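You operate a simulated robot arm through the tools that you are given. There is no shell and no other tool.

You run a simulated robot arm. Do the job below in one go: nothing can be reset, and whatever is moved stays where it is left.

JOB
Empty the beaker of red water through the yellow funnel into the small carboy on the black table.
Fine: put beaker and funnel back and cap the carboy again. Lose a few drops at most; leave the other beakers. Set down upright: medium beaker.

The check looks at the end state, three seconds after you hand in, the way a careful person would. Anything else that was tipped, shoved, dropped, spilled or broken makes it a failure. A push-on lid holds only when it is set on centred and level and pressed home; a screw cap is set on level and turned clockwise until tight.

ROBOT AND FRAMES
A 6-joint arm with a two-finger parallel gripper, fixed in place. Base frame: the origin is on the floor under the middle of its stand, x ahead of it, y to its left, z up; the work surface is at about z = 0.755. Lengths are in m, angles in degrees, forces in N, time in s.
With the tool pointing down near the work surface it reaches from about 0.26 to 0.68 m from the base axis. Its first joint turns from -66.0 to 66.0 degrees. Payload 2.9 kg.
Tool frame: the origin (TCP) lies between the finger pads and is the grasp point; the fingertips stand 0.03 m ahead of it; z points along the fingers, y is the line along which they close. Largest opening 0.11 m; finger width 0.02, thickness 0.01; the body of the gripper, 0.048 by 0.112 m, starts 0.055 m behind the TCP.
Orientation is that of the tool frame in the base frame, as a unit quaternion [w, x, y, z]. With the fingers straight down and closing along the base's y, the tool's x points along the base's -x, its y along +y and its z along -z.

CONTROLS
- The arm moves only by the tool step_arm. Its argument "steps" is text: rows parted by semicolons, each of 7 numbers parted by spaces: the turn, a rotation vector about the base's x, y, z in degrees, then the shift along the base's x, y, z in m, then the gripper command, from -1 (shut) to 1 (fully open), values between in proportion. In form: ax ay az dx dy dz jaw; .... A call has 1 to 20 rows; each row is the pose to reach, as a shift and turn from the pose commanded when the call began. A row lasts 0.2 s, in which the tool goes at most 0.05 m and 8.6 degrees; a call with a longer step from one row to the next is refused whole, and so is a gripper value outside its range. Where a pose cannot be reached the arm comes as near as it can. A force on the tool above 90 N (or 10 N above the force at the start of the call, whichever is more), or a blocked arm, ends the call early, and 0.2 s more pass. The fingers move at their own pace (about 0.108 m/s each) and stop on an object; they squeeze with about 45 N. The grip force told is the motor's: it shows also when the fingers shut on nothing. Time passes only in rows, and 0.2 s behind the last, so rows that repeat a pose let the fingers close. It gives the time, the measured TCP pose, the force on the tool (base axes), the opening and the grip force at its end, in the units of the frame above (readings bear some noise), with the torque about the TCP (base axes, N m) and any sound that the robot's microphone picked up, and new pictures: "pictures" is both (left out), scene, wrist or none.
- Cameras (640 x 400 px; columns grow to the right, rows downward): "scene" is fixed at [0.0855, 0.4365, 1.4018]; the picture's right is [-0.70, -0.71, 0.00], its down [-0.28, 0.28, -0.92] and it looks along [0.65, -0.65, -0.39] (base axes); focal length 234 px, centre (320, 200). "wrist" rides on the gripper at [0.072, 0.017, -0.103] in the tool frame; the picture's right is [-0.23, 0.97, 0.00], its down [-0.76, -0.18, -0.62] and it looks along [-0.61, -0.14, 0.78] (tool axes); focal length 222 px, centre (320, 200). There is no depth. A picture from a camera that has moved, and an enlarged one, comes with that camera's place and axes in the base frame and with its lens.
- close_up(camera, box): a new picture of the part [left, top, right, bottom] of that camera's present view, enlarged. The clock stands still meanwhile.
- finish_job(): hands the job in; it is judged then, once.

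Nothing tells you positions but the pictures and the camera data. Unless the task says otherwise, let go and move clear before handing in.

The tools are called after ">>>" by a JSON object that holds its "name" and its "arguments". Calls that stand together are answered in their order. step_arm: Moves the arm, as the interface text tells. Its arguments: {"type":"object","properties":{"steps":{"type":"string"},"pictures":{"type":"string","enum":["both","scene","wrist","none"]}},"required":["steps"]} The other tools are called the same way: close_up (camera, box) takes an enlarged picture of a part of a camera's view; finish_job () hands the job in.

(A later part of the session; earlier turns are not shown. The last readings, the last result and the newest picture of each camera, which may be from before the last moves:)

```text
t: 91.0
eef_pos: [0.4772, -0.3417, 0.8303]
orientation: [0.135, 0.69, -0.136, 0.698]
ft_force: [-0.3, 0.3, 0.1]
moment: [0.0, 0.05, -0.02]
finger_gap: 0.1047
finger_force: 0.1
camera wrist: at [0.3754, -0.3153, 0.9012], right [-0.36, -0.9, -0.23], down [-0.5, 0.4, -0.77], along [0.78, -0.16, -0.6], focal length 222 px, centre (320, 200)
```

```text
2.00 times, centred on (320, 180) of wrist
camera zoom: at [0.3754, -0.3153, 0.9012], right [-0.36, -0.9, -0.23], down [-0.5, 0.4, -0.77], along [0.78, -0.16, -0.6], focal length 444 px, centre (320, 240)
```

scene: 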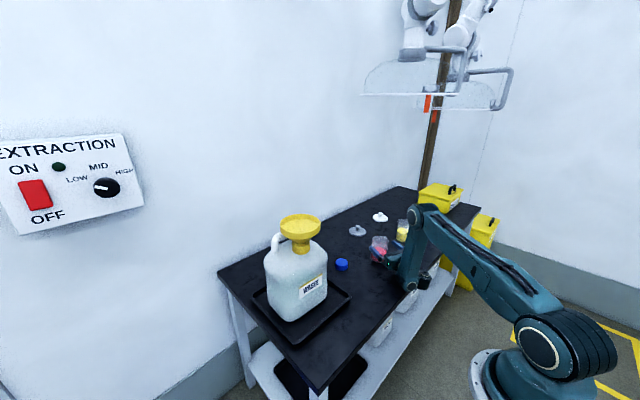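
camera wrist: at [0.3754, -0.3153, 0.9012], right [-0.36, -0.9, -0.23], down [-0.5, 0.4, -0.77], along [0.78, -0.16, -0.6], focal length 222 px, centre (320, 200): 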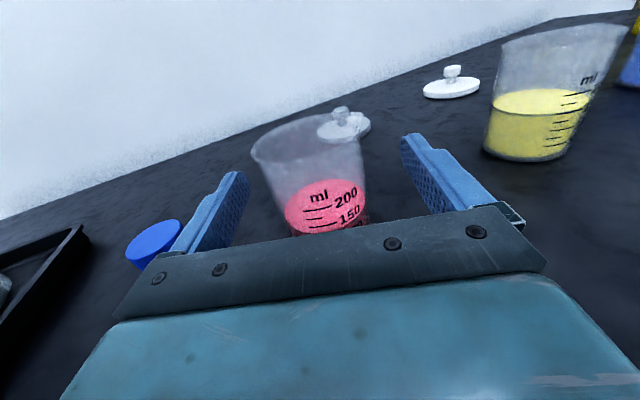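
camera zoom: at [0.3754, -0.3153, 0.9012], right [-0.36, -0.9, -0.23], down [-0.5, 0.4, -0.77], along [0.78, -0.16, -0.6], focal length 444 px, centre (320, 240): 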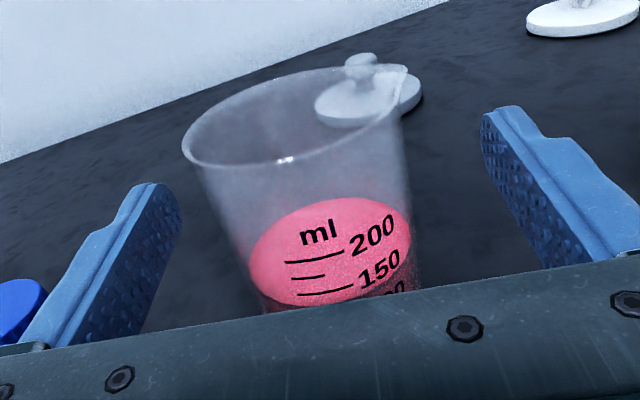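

Now the beaker is ~7 mm left of the tool line. I shift left and advance the last 3 cm.

>>> {"name": "step_arm", "arguments": {"steps": "0 0 0 0.0026 0.0065 0 0.9; 0 0 0 0.012 0.0027 0 0.9; 0 0 0 0.021 -0.001 0 0.9; 0 0 0 0.03 -0.0046 0 0.9; 0 0 0 0.03 -0.0046 0 0.9"}}

>>> {"name": "close_up", "arguments": {"camera": "wrist", "box": [160, 80, 480, 280]}}

>>> {"name": "close_up", "arguments": {"camera": "scene", "box": [340, 190, 460, 290]}}

```text
t: 92.2
eef_pos: [0.4941, -0.3305, 0.8286]
orientation: [0.136, 0.689, -0.137, 0.698]
ft_force: [-0.5, -0.1, -0.1]
moment: [0.01, 0.02, -0.02]
finger_gap: 0.1047
finger_force: 0.1
out of reach, approached as far as the arm can: row 3, 4, 5
camera wrist: at [0.3918, -0.3061, 0.8996], right [-0.36, -0.9, -0.23], down [-0.5, 0.4, -0.77], along [0.79, -0.16, -0.6], focal length 222 px, centre (320, 200)
```

scene: 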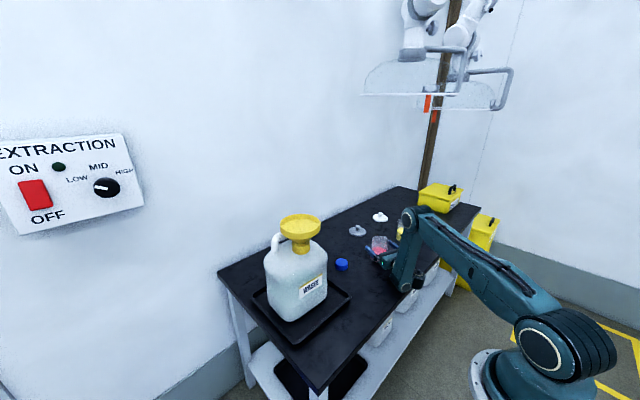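
wrist: 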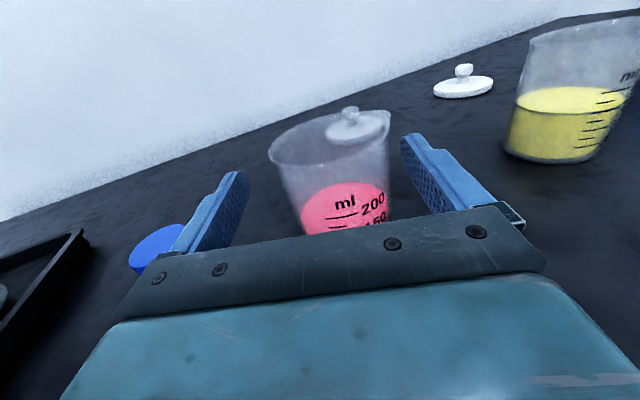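

```text
2.00 times, centred on (320, 180) of wrist
camera zoom: at [0.3918, -0.3061, 0.8996], right [-0.36, -0.9, -0.23], down [-0.5, 0.4, -0.77], along [0.79, -0.16, -0.6], focal length 444 px, centre (320, 240)
```

zoom: 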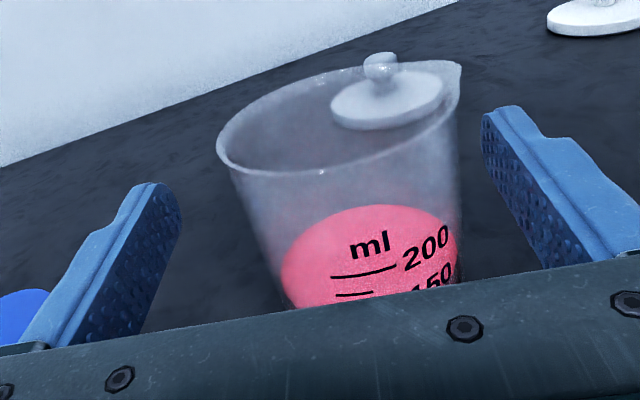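

```text
4.00 times, centred on (400, 240) of scene
camera zoom: at [0.0855, 0.4365, 1.4018], right [-0.7, -0.71, 0.0], down [-0.28, 0.28, -0.92], along [0.65, -0.65, -0.39], focal length 935 px, centre (0, 40)
```

zoom: 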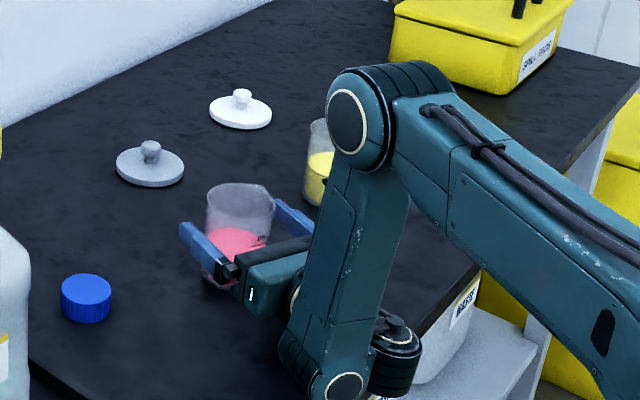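

The arm's lower limit blocks a fully horizontal approach this low. Tilting the tool ~18° downward raises the wrist and should free it; I'll pitch down and then centre on the beaker at z≈0.82.

>>> {"name": "step_arm", "arguments": {"steps": "2.3 5.6 0 0 0 0 0.9; 4.6 11.1 0 0 0 0 0.9; 6.8 16.7 0 0 0 0 0.9; 6.8 16.7 0 0.006 -0.008 -0.004 0.9; 6.8 16.7 0 0.013 -0.0165 -0.008 0.9; 6.8 16.7 0 0.013 -0.0165 -0.008 0.9"}}

>>> {"name": "close_up", "arguments": {"camera": "wrist", "box": [160, 80, 480, 280]}}

>>> {"name": "close_up", "arguments": {"camera": "scene", "box": [340, 190, 460, 290]}}

```text
t: 93.6
eef_pos: [0.4279, -0.2673, 0.8126]
orientation: [0.113, 0.79, -0.157, 0.582]
ft_force: [0.2, -0.1, 0.5]
moment: [0.01, 0.03, 0.02]
finger_gap: 0.1046
finger_force: 0.1
out of reach, approached as far as the arm can: row 1, 2, 3, 4, 5, 6
camera wrist: at [0.3496, -0.2525, 0.912], right [-0.43, -0.88, -0.22], down [-0.69, 0.48, -0.54], along [0.58, -0.08, -0.81], focal length 222 px, centre (320, 200)
```

scene: 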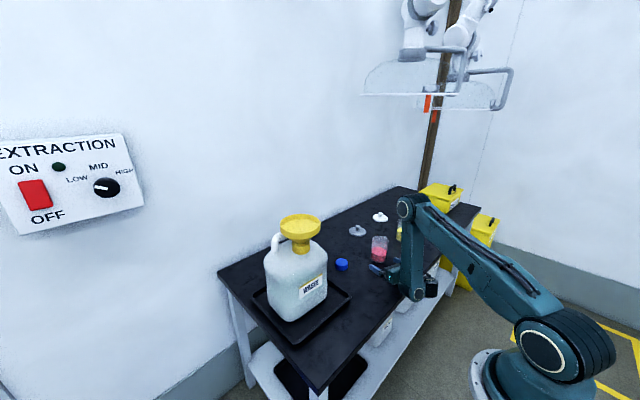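
wrist: 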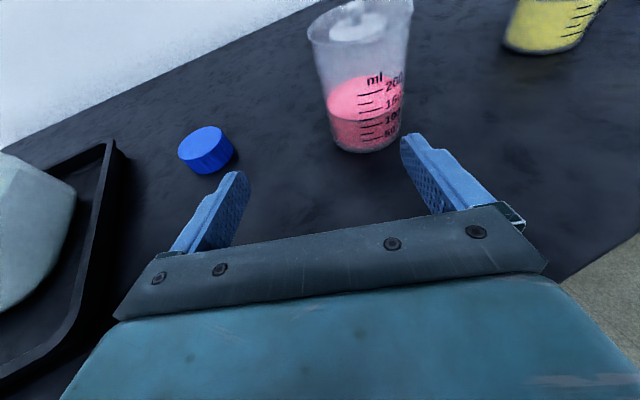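

```text
2.00 times, centred on (320, 180) of wrist
camera zoom: at [0.3496, -0.2525, 0.912], right [-0.43, -0.88, -0.22], down [-0.69, 0.48, -0.54], along [0.58, -0.08, -0.81], focal length 444 px, centre (320, 240)
```

zoom: 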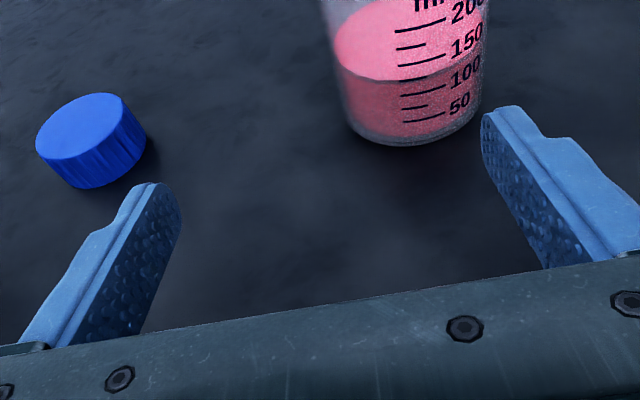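

```text
4.00 times, centred on (400, 240) of scene
camera zoom: at [0.0855, 0.4365, 1.4018], right [-0.7, -0.71, 0.0], down [-0.28, 0.28, -0.92], along [0.65, -0.65, -0.39], focal length 935 px, centre (0, 40)
```

zoom: 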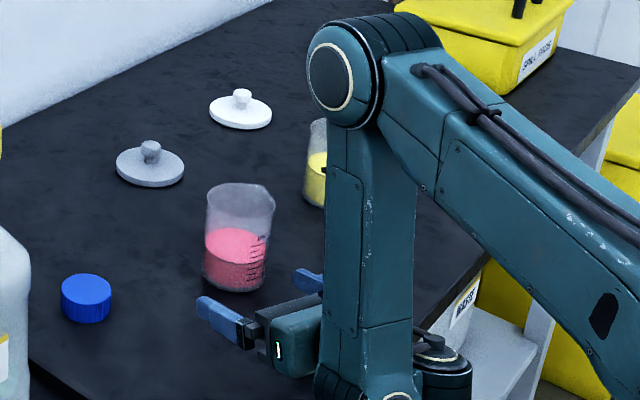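

Pitching down made reach worse, so the limit is about yawing left of the arm plane. I'll level the tool again and approach the beaker along the arm's own radial direction (about −36°), which moved freely before.

>>> {"name": "step_arm", "arguments": {"steps": "-2.2 -5.3 0 -0.003 -0.004 0.004 0.9; -4.3 -10.7 0 -0.006 -0.008 0.008 0.9; -6.5 -16 0 -0.01 -0.014 0.012 0.9; -6.5 -16 0 -0.01 -0.014 0.012 0.9", "pictures": "none"}}

>>> {"name": "step_arm", "arguments": {"steps": "0 0 -5 0 0 0 0.9; 0 0 -10 0 0 0 0.9; 0 0 -14 0 0 0 0.9; 0 0 -14 0 0 0 0.9"}}

>>> {"name": "close_up", "arguments": {"camera": "wrist", "box": [160, 80, 480, 280]}}

```text
t: 94.6
eef_pos: [0.4185, -0.2832, 0.8228]
orientation: [0.134, 0.694, -0.138, 0.694]
ft_force: [-0.1, 0.5, 0.3]
moment: [-0.02, 0.0, 0.01]
finger_gap: 0.1044
finger_force: 0.1
```

```text
t: 95.6
eef_pos: [0.4082, -0.3078, 0.8224]
orientation: [0.209, 0.675, -0.218, 0.673]
ft_force: [0.1, 0.0, 0.4]
moment: [0.0, 0.0, 0.04]
finger_gap: 0.1047
finger_force: 0.0
out of reach, approached as far as the arm can: row 3, 4
camera wrist: at [0.3135, -0.2614, 0.895], right [-0.56, -0.79, -0.24], down [-0.41, 0.51, -0.76], along [0.72, -0.33, -0.61], focal length 222 px, centre (320, 200)
```

scene: 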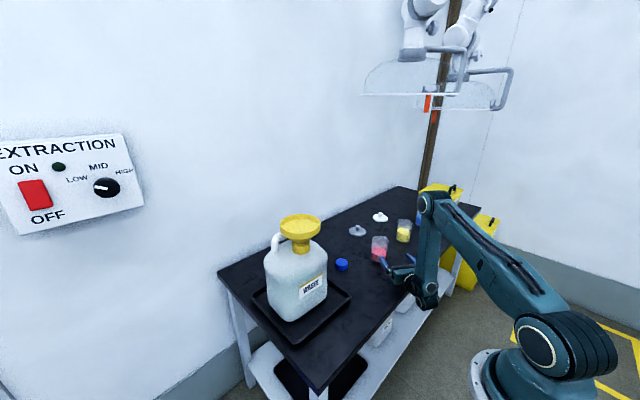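
wrist: 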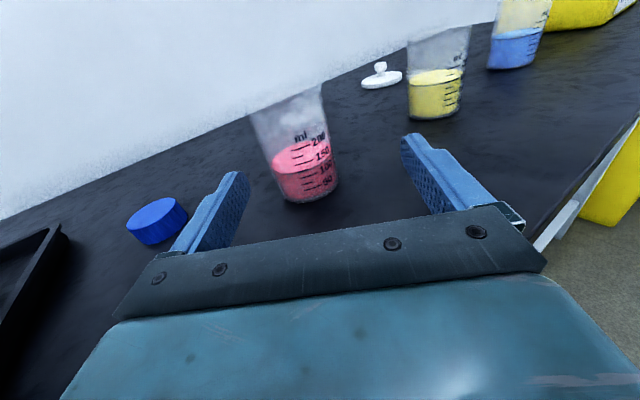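

```text
2.00 times, centred on (320, 180) of wrist
camera zoom: at [0.3135, -0.2614, 0.895], right [-0.56, -0.79, -0.24], down [-0.41, 0.51, -0.76], along [0.72, -0.33, -0.61], focal length 444 px, centre (320, 240)
```

zoom: 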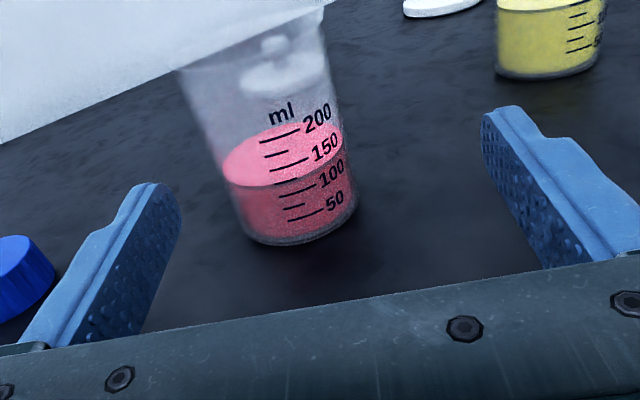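

The beaker is now 10 cm ahead and 2.5 cm left of the tool line. I move forward-left in stages.

>>> {"name": "step_arm", "arguments": {"steps": "0 0 0 0.0118 -0.0007 0 0.9; 0 0 0 0.0235 -0.0013 0 0.9; 0 0 0 0.0353 -0.002 0 0.9; 0 0 0 0.0471 -0.0026 0 0.9; 0 0 0 0.0471 -0.0026 0 0.9", "pictures": "none"}}

>>> {"name": "close_up", "arguments": {"camera": "wrist", "box": [160, 80, 480, 280]}}

>>> {"name": "close_up", "arguments": {"camera": "scene", "box": [360, 170, 480, 310]}}

```text
t: 96.8
eef_pos: [0.4452, -0.3297, 0.8218]
orientation: [0.211, 0.675, -0.217, 0.673]
ft_force: [1.0, 0.0, 0.0]
moment: [0.01, 0.01, 0.02]
finger_gap: 0.1047
finger_force: 0.1
out of reach, approached as far as the arm can: row 1, 2, 3, 4, 5
```

```text
2.00 times, centred on (320, 180) of wrist
camera zoom: at [0.3516, -0.2826, 0.8952], right [-0.56, -0.79, -0.23], down [-0.41, 0.51, -0.76], along [0.72, -0.33, -0.61], focal length 444 px, centre (320, 240)
```

zoom: 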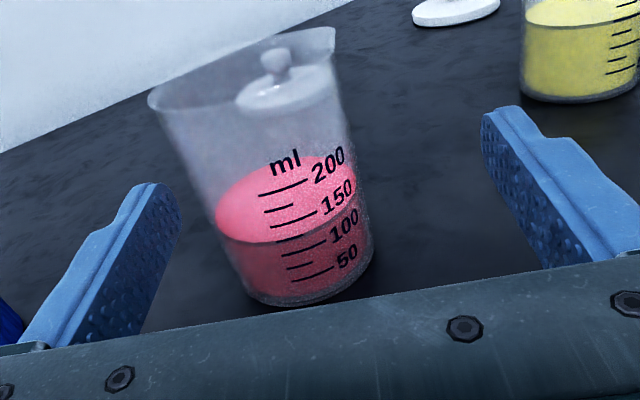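

```text
2.86 times, centred on (420, 240) of scene
camera zoom: at [0.0855, 0.4365, 1.4018], right [-0.7, -0.71, 0.0], down [-0.28, 0.28, -0.92], along [0.65, -0.65, -0.39], focal length 668 px, centre (34, 86)
```

zoom: 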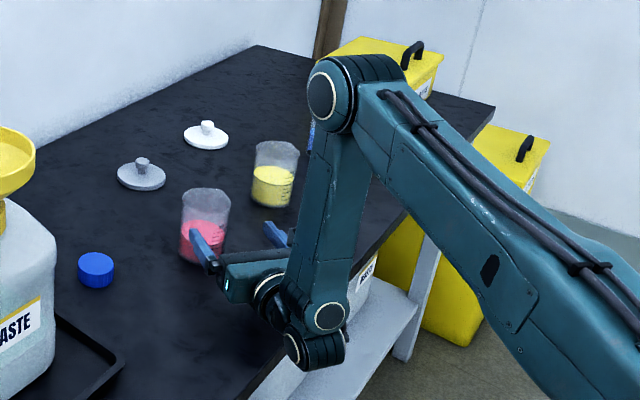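

The wrist seems to have odd limits here. Let me test whether it is a hard limit or just slow convergence, by holding a small offset target for many rows.

>>> {"name": "step_arm", "arguments": {"steps": "0 0 0 0.005 0.01 0 0.9; 0 0 0 0.01 0.019 0 0.9; 0 0 0 0.01 0.019 0 0.9; 0 0 0 0.01 0.019 0 0.9; 0 0 0 0.01 0.019 0 0.9; 0 0 0 0.01 0.019 0 0.9; 0 0 0 0.01 0.019 0 0.9; 0 0 0 0.01 0.019 0 0.9", "pictures": "none"}}

```text
t: 98.6
eef_pos: [0.4447, -0.3284, 0.8226]
orientation: [0.211, 0.675, -0.217, 0.673]
ft_force: [0.1, -0.4, -0.4]
moment: [-0.02, 0.0, 0.0]
finger_gap: 0.1046
finger_force: 0.0
out of reach, approached as far as the arm can: row 1, 2, 3, 4, 5, 6, 7, 8
```

It's a hard limit, so a horizontal side grasp this low is not feasible. Plan B: grasp the beaker from above (tool down, fingers at ±x, spout free at −y), carry it, and pour by tilting the tool sideways. First I back off upward and return the tool to pointing down.

>>> {"name": "step_arm", "arguments": {"steps": "0 0 0 -0.02 0.014 0.03 0.9; 0 0 0 -0.02 0.014 0.07 0.9; 0 0 0 -0.01 0.014 0.11 0.9; 0 0 0 0 0.01 0.15 0.9; 0 0 0 0.01 0.01 0.19 0.9; 0 0 0 0.02 0.01 0.23 0.9; 0 0 0 0.03 0.01 0.27 0.9; 0 0 0 0.04 0.01 0.3 0.9; 0 0 0 0.04 0.01 0.3 0.9"}}

>>> {"name": "close_up", "arguments": {"camera": "scene", "box": [340, 80, 520, 260]}}

```text
t: 100.6
eef_pos: [0.4853, -0.3195, 1.1219]
orientation: [0.217, 0.673, -0.221, 0.672]
ft_force: [-1.2, 0.1, -0.5]
moment: [0.0, 0.02, -0.01]
finger_gap: 0.1044
finger_force: 0.1
out of reach, approached as far as the arm can: row 1, 2, 3, 4, 5
camera wrist: at [0.3921, -0.2717, 1.1953], right [-0.57, -0.79, -0.23], down [-0.4, 0.51, -0.76], along [0.72, -0.34, -0.61], focal length 222 px, centre (320, 200)
```

scene: 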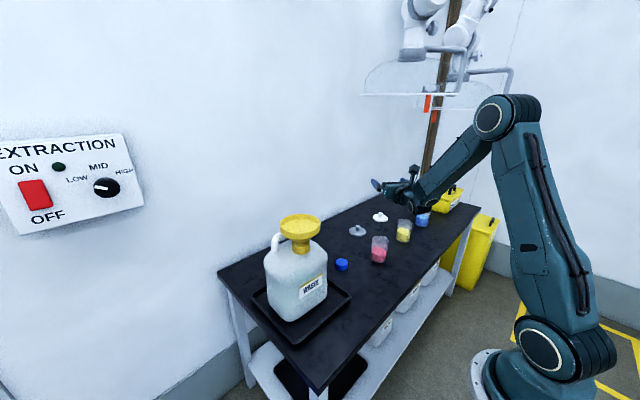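
wrist: 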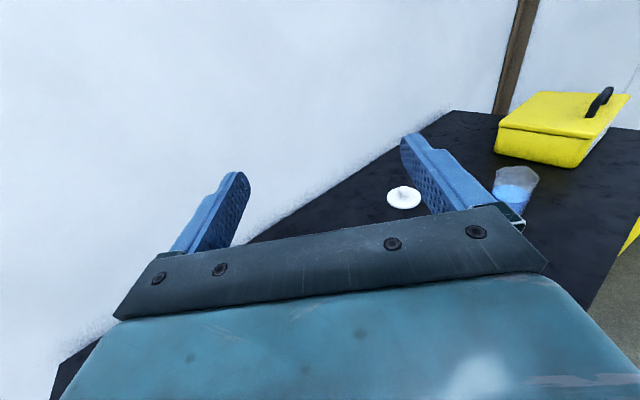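

```text
2.22 times, centred on (430, 170) of scene
camera zoom: at [0.0855, 0.4365, 1.4018], right [-0.7, -0.71, 0.0], down [-0.28, 0.28, -0.92], along [0.65, -0.65, -0.39], focal length 519 px, centre (76, 267)
```

zoom: 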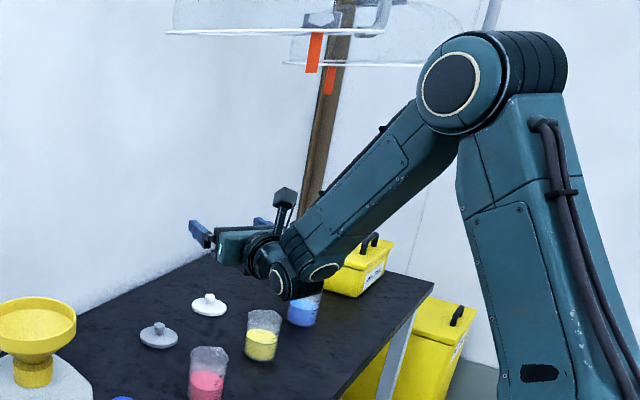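

>>> {"name": "step_arm", "arguments": {"steps": "4.8 6.8 0 -0.002 0.002 0 0.9; 9.6 13.6 0 -0.004 0.004 0 0.9; 14.4 20.4 0 -0.006 0.006 0 0.9; 19.2 27.2 0 -0.008 0.008 0 0.9; 24 34 0 -0.01 0.01 0 0.9; 28.8 40.8 0 -0.012 0.012 0 0.9; 33.6 47.6 0 -0.015 0.015 0 0.9; 38.4 54.4 0 -0.018 0.018 0 0.9; 43.2 61.2 0 -0.02 0.02 0 0.9; 48 68 0 -0.022 0.022 0 0.9; 51.8 73.5 0 -0.025 0.025 0 0.9; 51.8 73.5 0 -0.025 0.025 0 0.9", "pictures": "scene"}}

>>> {"name": "close_up", "arguments": {"camera": "scene", "box": [340, 80, 520, 260]}}

```text
t: 103.2
eef_pos: [0.4744, -0.2872, 1.1258]
orientation: [-0.019, 0.952, -0.306, -0.002]
ft_force: [-0.2, 0.7, -1.1]
moment: [0.02, -0.01, 0.0]
finger_gap: 0.1047
finger_force: 0.1
out of reach, approached as far as the arm can: row 2, 3, 4, 5, 6, 7, 8, 9, 10, 11, 12
```

scene: 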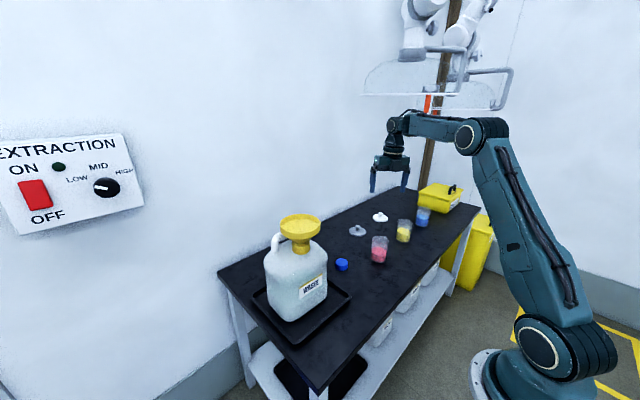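

```text
2.22 times, centred on (430, 170) of scene
camera zoom: at [0.0855, 0.4365, 1.4018], right [-0.7, -0.71, 0.0], down [-0.28, 0.28, -0.92], along [0.65, -0.65, -0.39], focal length 519 px, centre (76, 267)
```

zoom: 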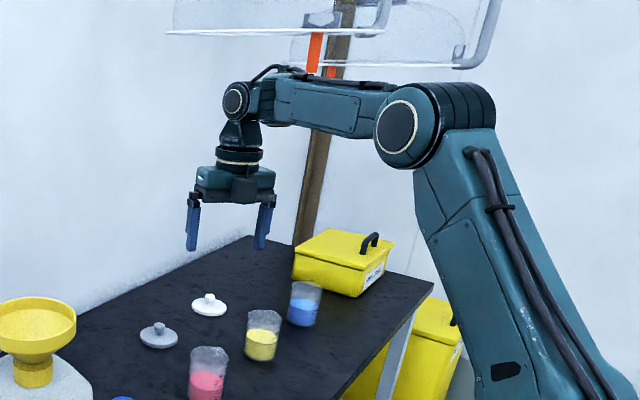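

The wrist is back on its original branch now (cap visible on the near side). I'll continue the yaw in the positive direction around to −90° (closing along x), checking for limits.

>>> {"name": "step_arm", "arguments": {"steps": "0 0 8.4 0 0 0 0.9; 0 0 16.8 0 0 0 0.9; 0 0 25.2 0 0 0 0.9; 0 0 33.6 0 0 0 0.9; 0 0 42 0 0 0 0.9; 0 0 50.4 0 0 0 0.9; 0 0 58.8 0 0 0 0.9; 0 0 67.2 0 0 0 0.9; 0 0 75.6 0 0 0 0.9; 0 0 84 0 0 0 0.9; 0 0 92.4 0 0 0 0.9; 0 0 100.8 0 0 0 0.9; 0 0 109.2 0 0 0 0.9; 0 0 117.6 0 0 0 0.9; 0 0 126 0 0 0 0.9; 0 0 126 0 0 0 0.9", "pictures": "scene"}}

>>> {"name": "close_up", "arguments": {"camera": "scene", "box": [340, 80, 520, 260]}}

```text
t: 106.6
eef_pos: [0.4725, -0.2837, 1.124]
orientation: [0.01, 0.942, 0.336, -0.001]
ft_force: [-0.1, 0.2, 0.2]
moment: [0.01, -0.03, 0.0]
finger_gap: 0.1045
finger_force: 0.0
out of reach, approached as far as the arm can: row 1, 2, 9, 10, 11, 12, 13, 14, 15, 16
```

scene: 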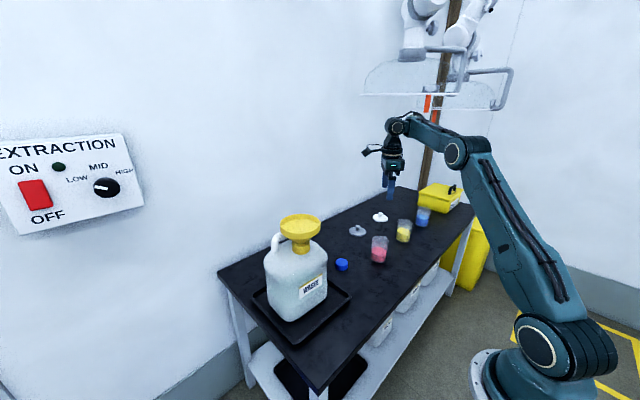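

```text
2.22 times, centred on (430, 170) of scene
camera zoom: at [0.0855, 0.4365, 1.4018], right [-0.7, -0.71, 0.0], down [-0.28, 0.28, -0.92], along [0.65, -0.65, -0.39], focal length 519 px, centre (76, 267)
```

zoom: 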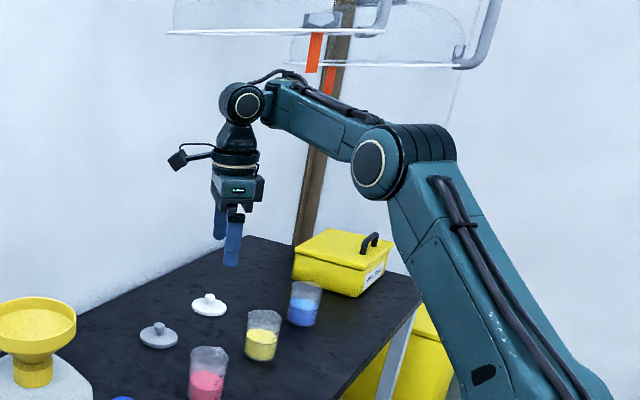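

J6's upper limit is at about yaw +219°. I'll rotate the other way round, all the way down to −90°.

>>> {"name": "step_arm", "arguments": {"steps": "0 0 -8.5 0 0 0 0.9; 0 0 -17 0 0 0 0.9; 0 0 -25.5 0 0 0 0.9; 0 0 -34 0 0 0 0.9; 0 0 -42.5 0 0 0 0.9; 0 0 -51 0 0 0 0.9; 0 0 -59.5 0 0 0 0.9; 0 0 -68 0 0 0 0.9; 0 0 -76.5 0 0 0 0.9; 0 0 -85 0 0 0 0.9; 0 0 -93.5 0 0 0 0.9; 0 0 -102 0 0 0 0.9; 0 0 -110.5 0 0 0 0.9; 0 0 -119 0 0 0 0.9; 0 0 -127.5 0 0 0 0.9; 0 0 -136 0 0 0 0.9; 0 0 -144.5 0 0 0 0.9; 0 0 -153 0 0 0 0.9; 0 0 -161.5 0 0 0 0.9; 0 0 -161.5 0 0 0 0.9", "pictures": "none"}}

>>> {"name": "step_arm", "arguments": {"steps": "0 0 -8.5 0 0 0 0.9; 0 0 -17 0 0 0 0.9; 0 0 -25.5 0 0 0 0.9; 0 0 -34 0 0 0 0.9; 0 0 -42.5 0 0 0 0.9; 0 0 -51 0 0 0 0.9; 0 0 -59.5 0 0 0 0.9; 0 0 -68 0 0 0 0.9; 0 0 -76.5 0 0 0 0.9; 0 0 -85 0 0 0 0.9; 0 0 -93.5 0 0 0 0.9; 0 0 -102 0 0 0 0.9; 0 0 -110.5 0 0 0 0.9; 0 0 -119 0 0 0 0.9; 0 0 -127.5 0 0 0 0.9; 0 0 -136 0 0 0 0.9; 0 0 -144.5 0 0 0 0.9; 0 0 -144.5 0 0 0 0.9", "pictures": "scene"}}

```text
t: 110.8
eef_pos: [0.4739, -0.2828, 1.1234]
orientation: [-0.001, -0.481, 0.877, 0.009]
ft_force: [0.2, -0.4, 0.1]
moment: [0.0, 0.02, 0.01]
finger_gap: 0.1043
finger_force: 0.0
```

```text
t: 114.6
eef_pos: [0.4746, -0.2817, 1.1244]
orientation: [0.008, 0.688, 0.726, 0.004]
ft_force: [-0.1, 0.0, 0.7]
moment: [-0.03, -0.02, 0.01]
finger_gap: 0.1044
finger_force: 0.0
```

scene: 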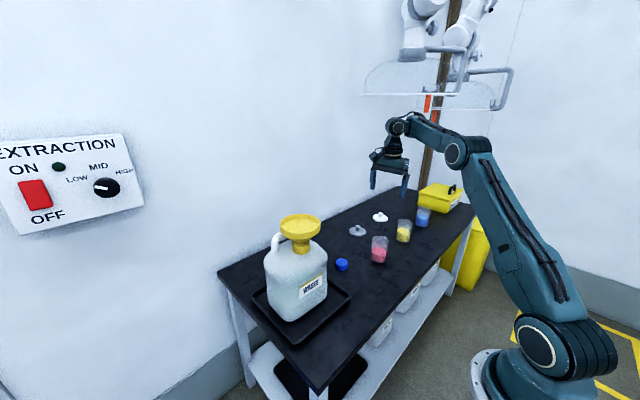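

The full yaw range down to −87° is available in this branch. Now I'll test the sideways tilt (about +x) empty-handed, high above the funnel area, to see whether the pour motion is feasible.

>>> {"name": "step_arm", "arguments": {"steps": "0 0 0 0 0.01 0.04 0.9; 0 0 -3 0.005 0.03 0.076 0.9; 0 0 -3 0.012 0.075 0.076 0.9; 0 0 -3 0.02 0.12 0.076 0.9; 0 0 -3 0.028 0.165 0.076 0.9; 0 0 -3 0.035 0.21 0.076 0.9; 0 0 -3 0.042 0.255 0.076 0.9; 0 0 -3 0.05 0.3 0.076 0.9; 0 0 -3 0.055 0.34 0.076 0.9; 0 0 -3 0.055 0.34 0.076 0.9", "pictures": "none"}}

>>> {"name": "step_arm", "arguments": {"steps": "8.3 0 0 0 0 0 0.9; 16.6 0 0 0 0 0 0.9; 24.9 0 0 0 0 0 0.9; 33.2 0 0 0 0 0 0.9; 41.5 0 0 0 0 0 0.9; 49.8 0 0 0 0 0 0.9; 58 0 0 0 0 0 0.9; 58 0 0 0 0 0 0.9"}}

```text
t: 116.8
eef_pos: [0.5283, 0.059, 1.1993]
orientation: [0.009, 0.706, 0.708, 0.004]
ft_force: [-0.7, 0.2, -0.2]
moment: [-0.01, 0.01, -0.01]
finger_gap: 0.1043
finger_force: 0.1
out of reach, approached as far as the arm can: row 8
```

```text
t: 118.6
eef_pos: [0.5287, 0.0565, 1.1996]
orientation: [-0.143, 0.692, 0.69, 0.156]
ft_force: [-0.3, -0.4, 0.3]
moment: [0.01, 0.0, -0.02]
finger_gap: 0.1042
finger_force: 0.1
out of reach, approached as far as the arm can: row 1, 4, 5, 6, 7, 8
camera wrist: at [0.544, 0.0821, 1.3239], right [0.97, -0.21, -0.08], down [-0.19, -0.95, 0.25], along [-0.13, -0.23, -0.97], focal length 222 px, centre (320, 200)
```

scene: 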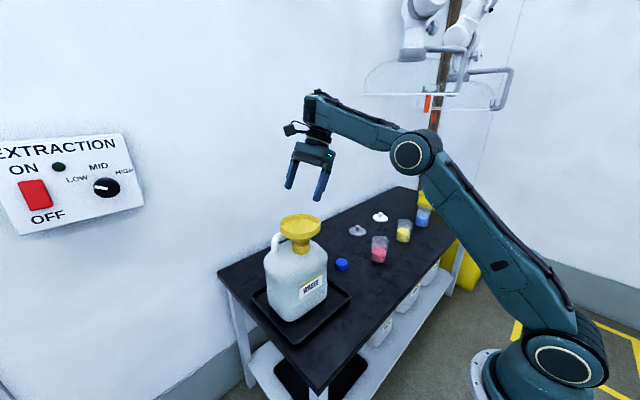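
wrist: 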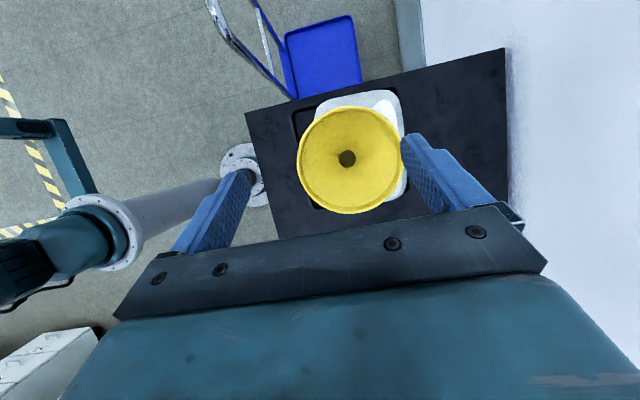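

Sideways tilt is limited to ~24°, but in-plane pitch works. So the pour must be a pitch toward the robot (−x) with the camera on top (yaw ≈ 181°). I'll rehearse it empty-handed: first untilt and yaw round to ~181°.

>>> {"name": "step_arm", "arguments": {"steps": "-8.2 0 0 0 0 0.02 0.9; -16.4 0 0 0 0 0.03 0.9; -24.4 0 0 0.01 0 0.03 0.9; -24.4 0 0 0.01 0 0.03 0.9", "pictures": "none"}}

>>> {"name": "step_arm", "arguments": {"steps": "0 0 8.5 0 0 0 0.9; 0 0 17 0 0 0 0.9; 0 0 25.5 0 0 0 0.9; 0 0 34 0 0 0 0.9; 0 0 42.5 0 0 0 0.9; 0 0 51 0 0 0 0.9; 0 0 59.5 0 0 0 0.9; 0 0 68 0 0 0 0.9; 0 0 76.5 0 0 0 0.9; 0 0 85 0 0 0 0.9; 0 0 93.5 0 0 0 0.9; 0 0 102 0 0 0 0.9; 0 0 110.5 0 0 0 0.9; 0 0 119 0 0 0 0.9; 0 0 127.5 0 0 0 0.9; 0 0 136 0 0 0 0.9; 0 0 144.5 0 0 0 0.9; 0 0 153 0 0 0 0.9; 0 0 161.5 0 0 0 0.9; 0 0 170 0 0 0 0.9", "pictures": "none"}}

>>> {"name": "step_arm", "arguments": {"steps": "0 0 8.5 0 0 0 0.9; 0 0 17 0 0 0 0.9; 0 0 25.5 0 0 0 0.9; 0 0 34 0 0 0 0.9; 0 0 42.5 0 0 0 0.9; 0 0 51 0 0 0 0.9; 0 0 59.5 0 0 0 0.9; 0 0 68 0 0 0 0.9; 0 0 76.5 0 0 0 0.9; 0 0 85 0 0 0 0.9; 0 0 93.5 0 0 0 0.9; 0 0 101 0 0 0 0.9; 0 0 101 0 0 0 0.9", "pictures": "scene"}}

```text
t: 119.6
eef_pos: [0.5354, 0.0572, 1.2297]
orientation: [-0.004, 0.706, 0.708, 0.015]
ft_force: [0.1, 0.1, 0.4]
moment: [0.06, 0.01, -0.01]
finger_gap: 0.1046
finger_force: 0.2
```

```text
t: 123.8
eef_pos: [0.5382, 0.0578, 1.2293]
orientation: [-0.006, -0.644, 0.765, 0.005]
ft_force: [-0.1, 0.7, 0.7]
moment: [0.01, 0.0, -0.02]
finger_gap: 0.1041
finger_force: 0.0
```

```text
t: 126.6
eef_pos: [0.5385, 0.0583, 1.2293]
orientation: [0.009, 1.0, 0.01, 0.001]
ft_force: [-0.4, 0.4, 0.5]
moment: [-0.03, 0.0, -0.01]
finger_gap: 0.1044
finger_force: 0.1
```

scene: 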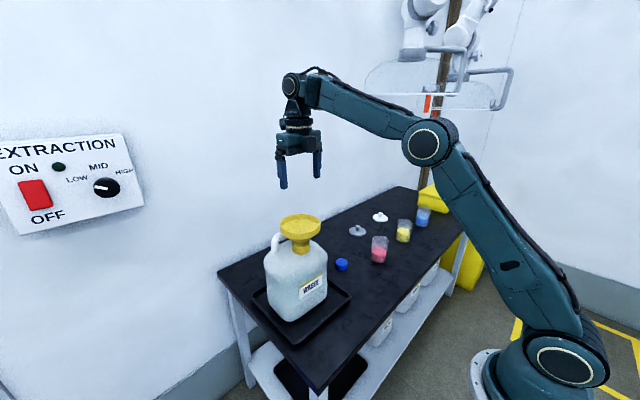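

Yaw 181° is reached cleanly. Now I rehearse the pour pitch (0→110°) about the y-axis with the empty gripper, ~6 cm higher than the real pour.

>>> {"name": "step_arm", "arguments": {"steps": "0.15 -8.5 0 0.015 0 -0.01 0.9; 0.3 -17 0 0.03 0 -0.025 0.9; 0.45 -25.5 0 0.05 0 -0.045 0.9; 0.6 -34 0 0.07 0 -0.06 0.9; 0.74 -42.5 0 0.073 0 -0.052 0.9; 0.9 -51 0 0.073 0 -0.045 0.9; 1.04 -59.5 0 0.072 0 -0.038 0.9; 1.04 -59.5 0 0.072 0 -0.038 0.9", "pictures": "scene"}}

```text
t: 128.4
eef_pos: [0.6326, 0.0576, 1.2269]
orientation: [0.002, 0.963, 0.009, 0.27]
ft_force: [0.5, 0.0, -0.6]
moment: [0.0, -0.02, 0.01]
finger_gap: 0.1045
finger_force: 0.1
out of reach, approached as far as the arm can: row 2, 3, 4, 5, 6, 7, 8
```

scene: 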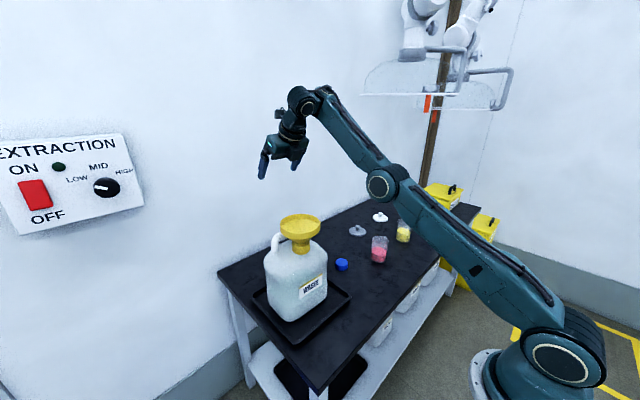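

At this height the arm is fully stretched, which explains the trouble. I'll return to tool-down, closer and lower where the arm is well bent, and rehearse the pitch there.

>>> {"name": "step_arm", "arguments": {"steps": "-0.1 8 0 -0.03 0 -0.01 0.9; -0.25 16 0 -0.06 0 -0.02 0.9; -0.4 24 0 -0.09 0 -0.03 0.9; -0.55 31.3 0 -0.12 0 -0.045 0.9; -0.55 31.3 0 -0.15 0 -0.07 0.9; -0.55 31.3 0 -0.18 0 -0.1 0.9; -0.55 31.3 0 -0.18 0 -0.1 0.9", "pictures": "scene"}}

```text
t: 130.0
eef_pos: [0.4918, 0.0613, 1.1719]
orientation: [0.005, 1.0, 0.009, -0.002]
ft_force: [-0.1, -0.3, 0.5]
moment: [-0.03, 0.03, -0.01]
finger_gap: 0.1042
finger_force: 0.0
out of reach, approached as far as the arm can: row 1, 5, 6, 7
```

scene: 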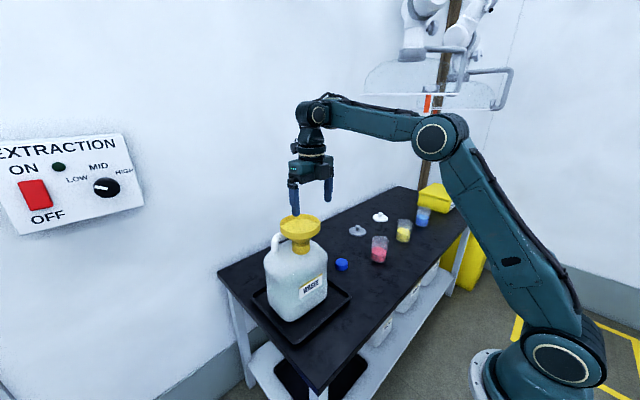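

>>> {"name": "step_arm", "arguments": {"steps": "0 0 0 0 0 -0.015 0.9; 0 0 0 0 0 -0.03 0.9; 0 0 0 0 0 -0.03 0.9", "pictures": "none"}}

>>> {"name": "step_arm", "arguments": {"steps": "0 0 0 0.015 0 0 0.9; 0 0 0 0.03 0 0 0.9; 0 0 0 0.03 0 0 0.9", "pictures": "none"}}

>>> {"name": "step_arm", "arguments": {"steps": "0 4 0 0 0 0 0.9; 0 8 0 0 0 0 0.9; 0 8 0 0 0 0 0.9", "pictures": "scene"}}

>>> {"name": "close_up", "arguments": {"camera": "scene", "box": [270, 70, 470, 220]}}

```text
t: 130.8
eef_pos: [0.5086, 0.0608, 1.1591]
orientation: [0.005, 1.0, 0.009, -0.001]
ft_force: [0.6, 0.3, -0.6]
moment: [0.0, 0.0, -0.01]
finger_gap: 0.1043
finger_force: 0.1
out of reach, approached as far as the arm can: row 1, 2, 3
```

```text
t: 131.6
eef_pos: [0.5381, 0.0603, 1.1594]
orientation: [0.006, 1.0, 0.01, 0.0]
ft_force: [0.6, 0.1, 0.3]
moment: [0.0, 0.06, 0.03]
finger_gap: 0.1044
finger_force: 0.1
```

```text
t: 132.4
eef_pos: [0.5359, 0.0582, 1.1571]
orientation: [0.011, 0.998, 0.01, -0.068]
ft_force: [-0.2, 0.6, 0.2]
moment: [0.02, 0.01, 0.01]
finger_gap: 0.1048
finger_force: 0.0
out of reach, approached as far as the arm can: row 1, 2
```

scene: 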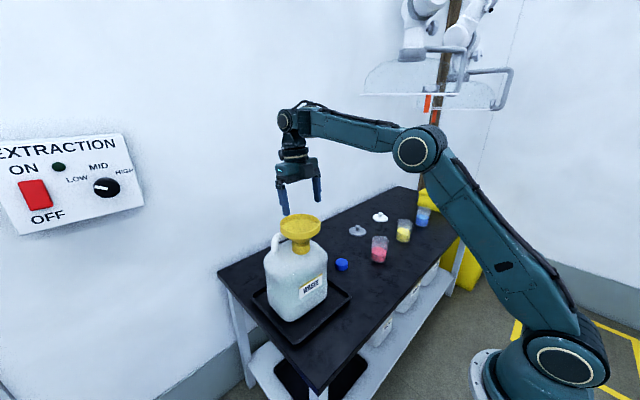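

```text
2.67 times, centred on (370, 145) of scene
camera zoom: at [0.0855, 0.4365, 1.4018], right [-0.7, -0.71, 0.0], down [-0.28, 0.28, -0.92], along [0.65, -0.65, -0.39], focal length 623 px, centre (187, 347)
```

zoom: 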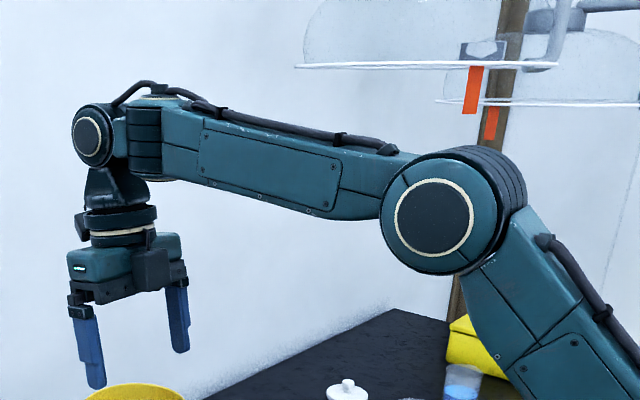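

The picture makes the wrist clearer: at tool-down with the forearm level, two wrist axes line up, and at yaw 181° the roll joint is near its limit so it gets stuck there. I'll back the yaw off to ~150° and test whether it can then cross.

>>> {"name": "step_arm", "arguments": {"steps": "0 -8 0 0 0 0 0.9; 0 -8 -8 0 0 0 0.9; 0 -8 -16 0 0 0 0.9; 0 -8 -24 0 0 0 0.9; 0 -8 -31 0 0 0 0.9; 0 -8 -31 0 0 0 0.9", "pictures": "none"}}

>>> {"name": "step_arm", "arguments": {"steps": "0 0 0 -0.02 0 -0.015 0.9; 0 0 0 -0.04 0 -0.03 0.9; 0 0 0 -0.06 0 -0.045 0.9; 0 0 0 -0.06 0 -0.045 0.9", "pictures": "scene"}}

>>> {"name": "close_up", "arguments": {"camera": "scene", "box": [270, 70, 470, 220]}}

```text
t: 133.8
eef_pos: [0.5373, 0.0591, 1.158]
orientation: [-0.013, 0.966, -0.257, 0.002]
ft_force: [0.2, -0.4, 0.0]
moment: [-0.02, -0.02, -0.02]
finger_gap: 0.1047
finger_force: 0.0
```

```text
t: 134.8
eef_pos: [0.4778, 0.0581, 1.1134]
orientation: [-0.013, 0.966, -0.257, 0.001]
ft_force: [0.1, 0.8, 0.2]
moment: [-0.02, 0.0, -0.01]
finger_gap: 0.1049
finger_force: 0.0
```

scene: 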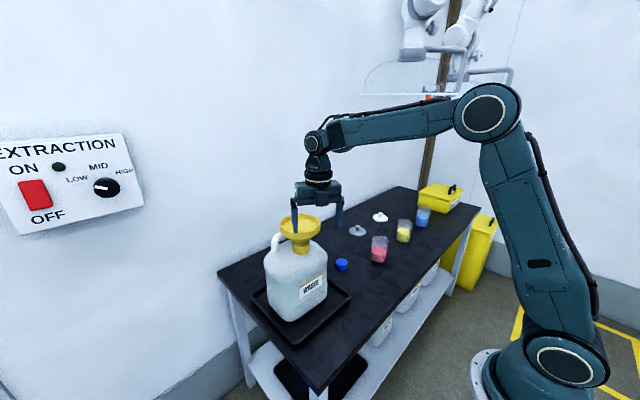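

```text
2.67 times, centred on (370, 145) of scene
camera zoom: at [0.0855, 0.4365, 1.4018], right [-0.7, -0.71, 0.0], down [-0.28, 0.28, -0.92], along [0.65, -0.65, -0.39], focal length 623 px, centre (187, 347)
```

zoom: 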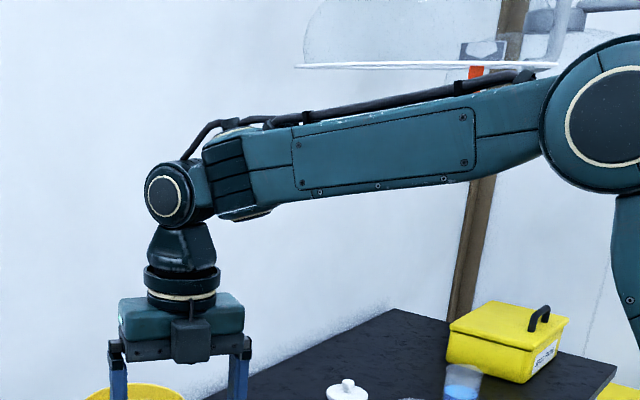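

That was it: at yaw ~150° the wrist crosses freely and the arm moves well. Now I rehearse the pour pitch again (empty), from this configuration.

>>> {"name": "step_arm", "arguments": {"steps": "0 0 0 0 0 0.03 0.9; 0.15 -8.5 0 0.02 0 0.06 0.9; 0.3 -17 0 0.045 0 0.08 0.9; 0.45 -25.5 0 0.07 0 0.09 0.9; 0.6 -34 0 0.09 0 0.09 0.9; 0.74 -42.5 0 0.11 0 0.09 0.9; 0.9 -51 0 0.125 0 0.09 0.9; 1.04 -59.5 0 0.13 0 0.09 0.9; 1.04 -59.5 0 0.13 0 0.09 0.9", "pictures": "scene"}}

```text
t: 136.8
eef_pos: [0.6086, 0.0576, 1.2028]
orientation: [-0.148, 0.838, -0.216, 0.479]
ft_force: [0.1, -0.2, 0.0]
moment: [-0.02, 0.02, -0.03]
finger_gap: 0.1044
finger_force: 0.1
```

scene: 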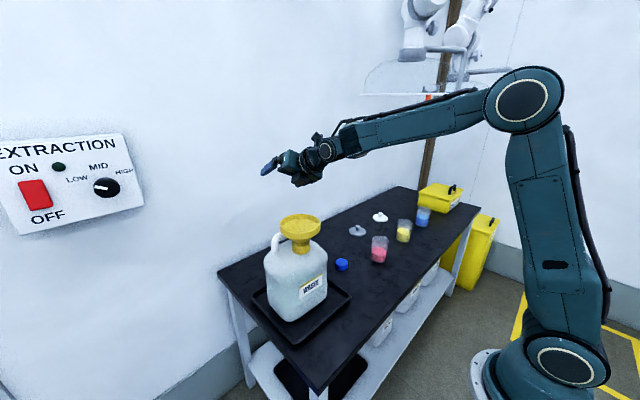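

The rehearsal reached 60° with no limits. I continue to 110°+.

>>> {"name": "step_arm", "arguments": {"steps": "0.15 -8.5 0 0 0 0 0.9; 0.3 -17 0 -0.005 0 0 0.9; 0.45 -25.5 0 -0.012 0 0 0.9; 0.6 -34 0 -0.018 0 0 0.9; 0.74 -42.5 0 -0.026 0 0 0.9; 0.9 -51 0 -0.034 0 0 0.9; 1 -57 0 -0.038 0 0 0.9; 1 -57 0 -0.038 0 0 0.9"}}

>>> {"name": "close_up", "arguments": {"camera": "scene", "box": [230, 100, 430, 250]}}

```text
t: 138.6
eef_pos: [0.5769, 0.0572, 1.209]
orientation: [-0.24, 0.509, -0.124, 0.817]
ft_force: [0.1, 0.3, 0.6]
moment: [-0.01, 0.0, -0.02]
finger_gap: 0.1043
finger_force: 0.0
out of reach, approached as far as the arm can: row 7, 8
camera wrist: at [0.4643, 0.0037, 1.2126], right [0.34, -0.71, -0.61], down [-0.32, 0.52, -0.79], along [0.88, 0.47, -0.05], focal length 222 px, centre (320, 200)
```

scene: 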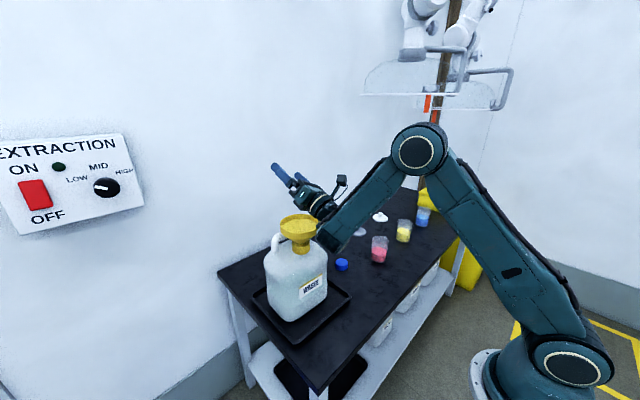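
wrist: 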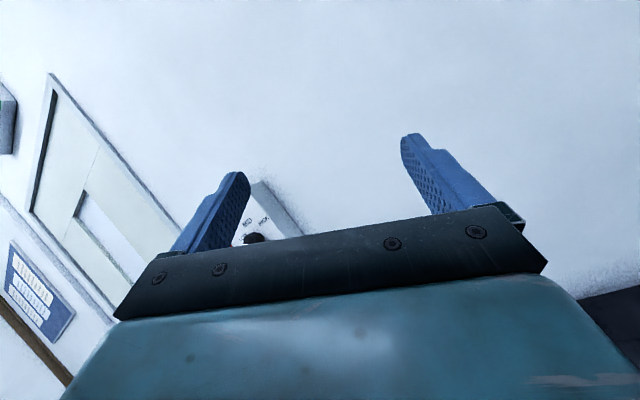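

```text
2.67 times, centred on (330, 175) of scene
camera zoom: at [0.0855, 0.4365, 1.4018], right [-0.7, -0.71, 0.0], down [-0.28, 0.28, -0.92], along [0.65, -0.65, -0.39], focal length 623 px, centre (293, 267)
```

zoom: 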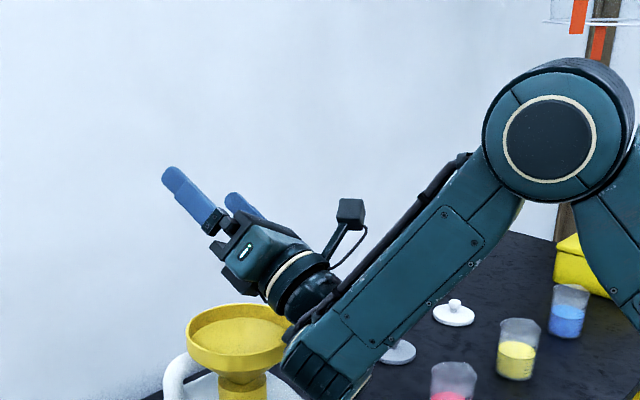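

The full pour motion (to ~115°) works with yaw around 150°. Now I reverse back to tool-down, then go for the beaker.

>>> {"name": "step_arm", "arguments": {"steps": "-0.4 8.4 0 0.008 0 0 0.9; -0.8 16.8 0 0.015 0 0 0.9; -1.2 25.2 0 0.022 0 0 0.9; -1.6 33.6 0 0.027 0 0 0.9; -2 42 0 0.03 0 0 0.9; -2.4 50.4 0 0.03 0 0 0.9; -2.8 58.8 0 0.03 0 0 0.9; -3.2 67.2 0 0.025 0 0 0.9; -3.6 75.6 0 0.015 0 0 0.9; -4 84 0 0 0 0 0.9; -4.4 92.4 0 -0.02 0 -0.01 0.9; -4.8 100.8 0 -0.04 0 -0.02 0.9; -5.2 109.2 0 -0.06 0 -0.03 0.9; -5.5 116.7 0 -0.08 0 -0.04 0.9; -5.5 116.7 0 -0.09 0 -0.05 0.9; -5.5 116.7 0 -0.09 0 -0.05 0.9", "pictures": "scene"}}

```text
t: 142.0
eef_pos: [0.4872, 0.0589, 1.16]
orientation: [0.0, 0.972, -0.236, 0.002]
ft_force: [0.3, -0.5, 0.0]
moment: [0.0, -0.01, 0.01]
finger_gap: 0.1045
finger_force: 0.1
out of reach, approached as far as the arm can: row 1
```

scene: 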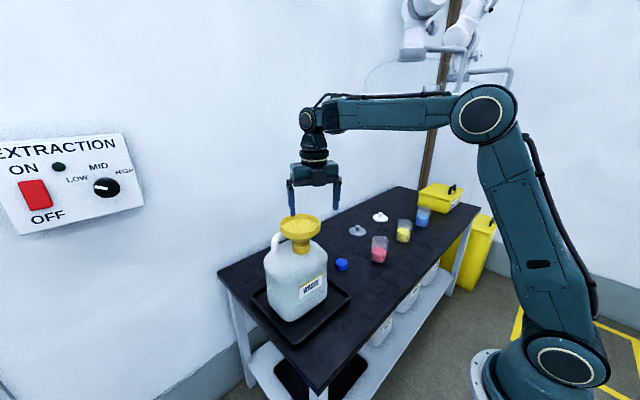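

Now I travel to the beaker while turning the yaw the long way down to about −113° (so the spout will face the pour direction later).

>>> {"name": "step_arm", "arguments": {"steps": "0 0 -8.4 0 -0.015 0 0.9; 0 0 -16.8 0 -0.03 0 0.9; 0 0 -25.2 0 -0.045 0 0.9; 0 0 -33.6 0 -0.06 0 0.9; 0 0 -42 0 -0.075 0 0.9; 0 0 -50.4 0 -0.09 0 0.9; 0 0 -58.8 0 -0.105 -0.01 0.9; 0 0 -67.2 0 -0.12 -0.02 0.9; 0 0 -75.6 0 -0.135 -0.03 0.9; 0 0 -84 0 -0.15 -0.04 0.9; 0 0 -92.4 0 -0.165 -0.05 0.9; 0 0 -100.8 0 -0.18 -0.06 0.9; 0 0 -109.2 0 -0.195 -0.07 0.9; 0 0 -117.6 0 -0.21 -0.08 0.9; 0 0 -126 0 -0.22 -0.09 0.9; 0 0 -134 0 -0.23 -0.1 0.9", "pictures": "none"}}

>>> {"name": "step_arm", "arguments": {"steps": "0 0 -8.4 0.002 -0.013 -0.005 0.9; 0 0 -16.8 0.004 -0.026 -0.01 0.9; 0 0 -25.2 0.006 -0.039 -0.015 0.9; 0 0 -33.6 0.008 -0.052 -0.02 0.9; 0 0 -42 0.01 -0.065 -0.025 0.9; 0 0 -50.4 0.012 -0.078 -0.03 0.9; 0 0 -58.8 0.014 -0.091 -0.035 0.9; 0 0 -67.2 0.016 -0.104 -0.04 0.9; 0 0 -75.6 0.018 -0.117 -0.045 0.9; 0 0 -84 0.02 -0.13 -0.05 0.9; 0 0 -92.4 0.02 -0.143 -0.055 0.9; 0 0 -100.8 0.02 -0.155 -0.06 0.9; 0 0 -109.2 0.02 -0.165 -0.06 0.9; 0 0 -117.6 0.02 -0.172 -0.06 0.9; 0 0 -126 0.02 -0.176 -0.06 0.9; 0 0 -132 0.02 -0.176 -0.06 0.9; 0 0 -132 0.02 -0.176 -0.06 0.9"}}

>>> {"name": "close_up", "arguments": {"camera": "wrist", "box": [160, 20, 480, 220]}}

```text
t: 145.4
eef_pos: [0.4875, -0.1719, 1.0618]
orientation: [-0.001, -0.162, 0.987, -0.002]
ft_force: [0.3, 0.0, 0.0]
moment: [0.0, 0.02, -0.04]
finger_gap: 0.1045
finger_force: 0.1
```

```text
t: 149.0
eef_pos: [0.5075, -0.348, 1.0009]
orientation: [-0.002, 0.836, 0.549, 0.001]
ft_force: [0.3, -0.9, -0.5]
moment: [0.0, 0.0, 0.01]
finger_gap: 0.1044
finger_force: 0.1
camera wrist: at [0.5522, -0.2871, 1.1049], right [0.8, -0.6, 0.0], down [-0.47, -0.63, 0.62], along [-0.37, -0.5, -0.78], focal length 222 px, centre (320, 200)
```

scene: 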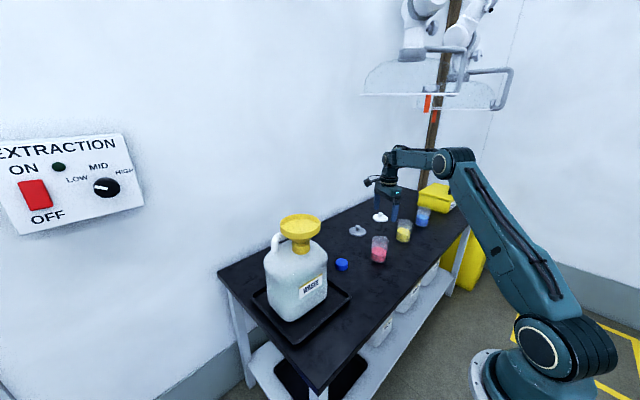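
wrist: 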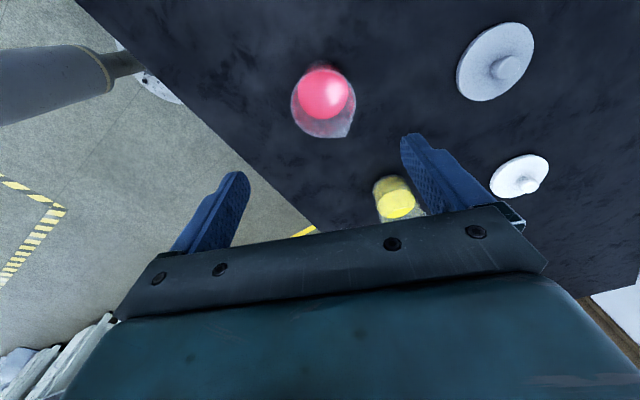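

```text
2.00 times, centred on (320, 120) of wrist
camera zoom: at [0.5522, -0.2871, 1.1049], right [0.8, -0.6, 0.0], down [-0.47, -0.63, 0.62], along [-0.37, -0.5, -0.78], focal length 444 px, centre (320, 360)
```

zoom: 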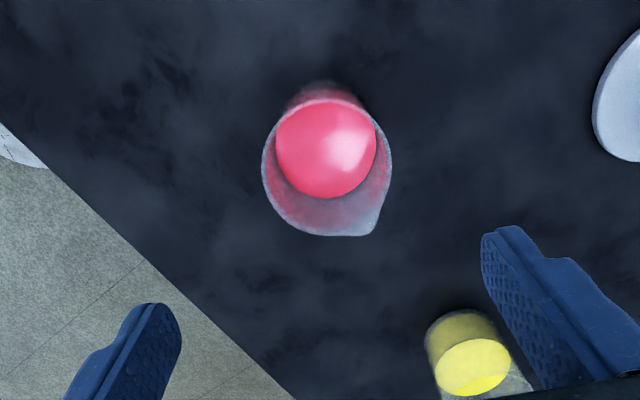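

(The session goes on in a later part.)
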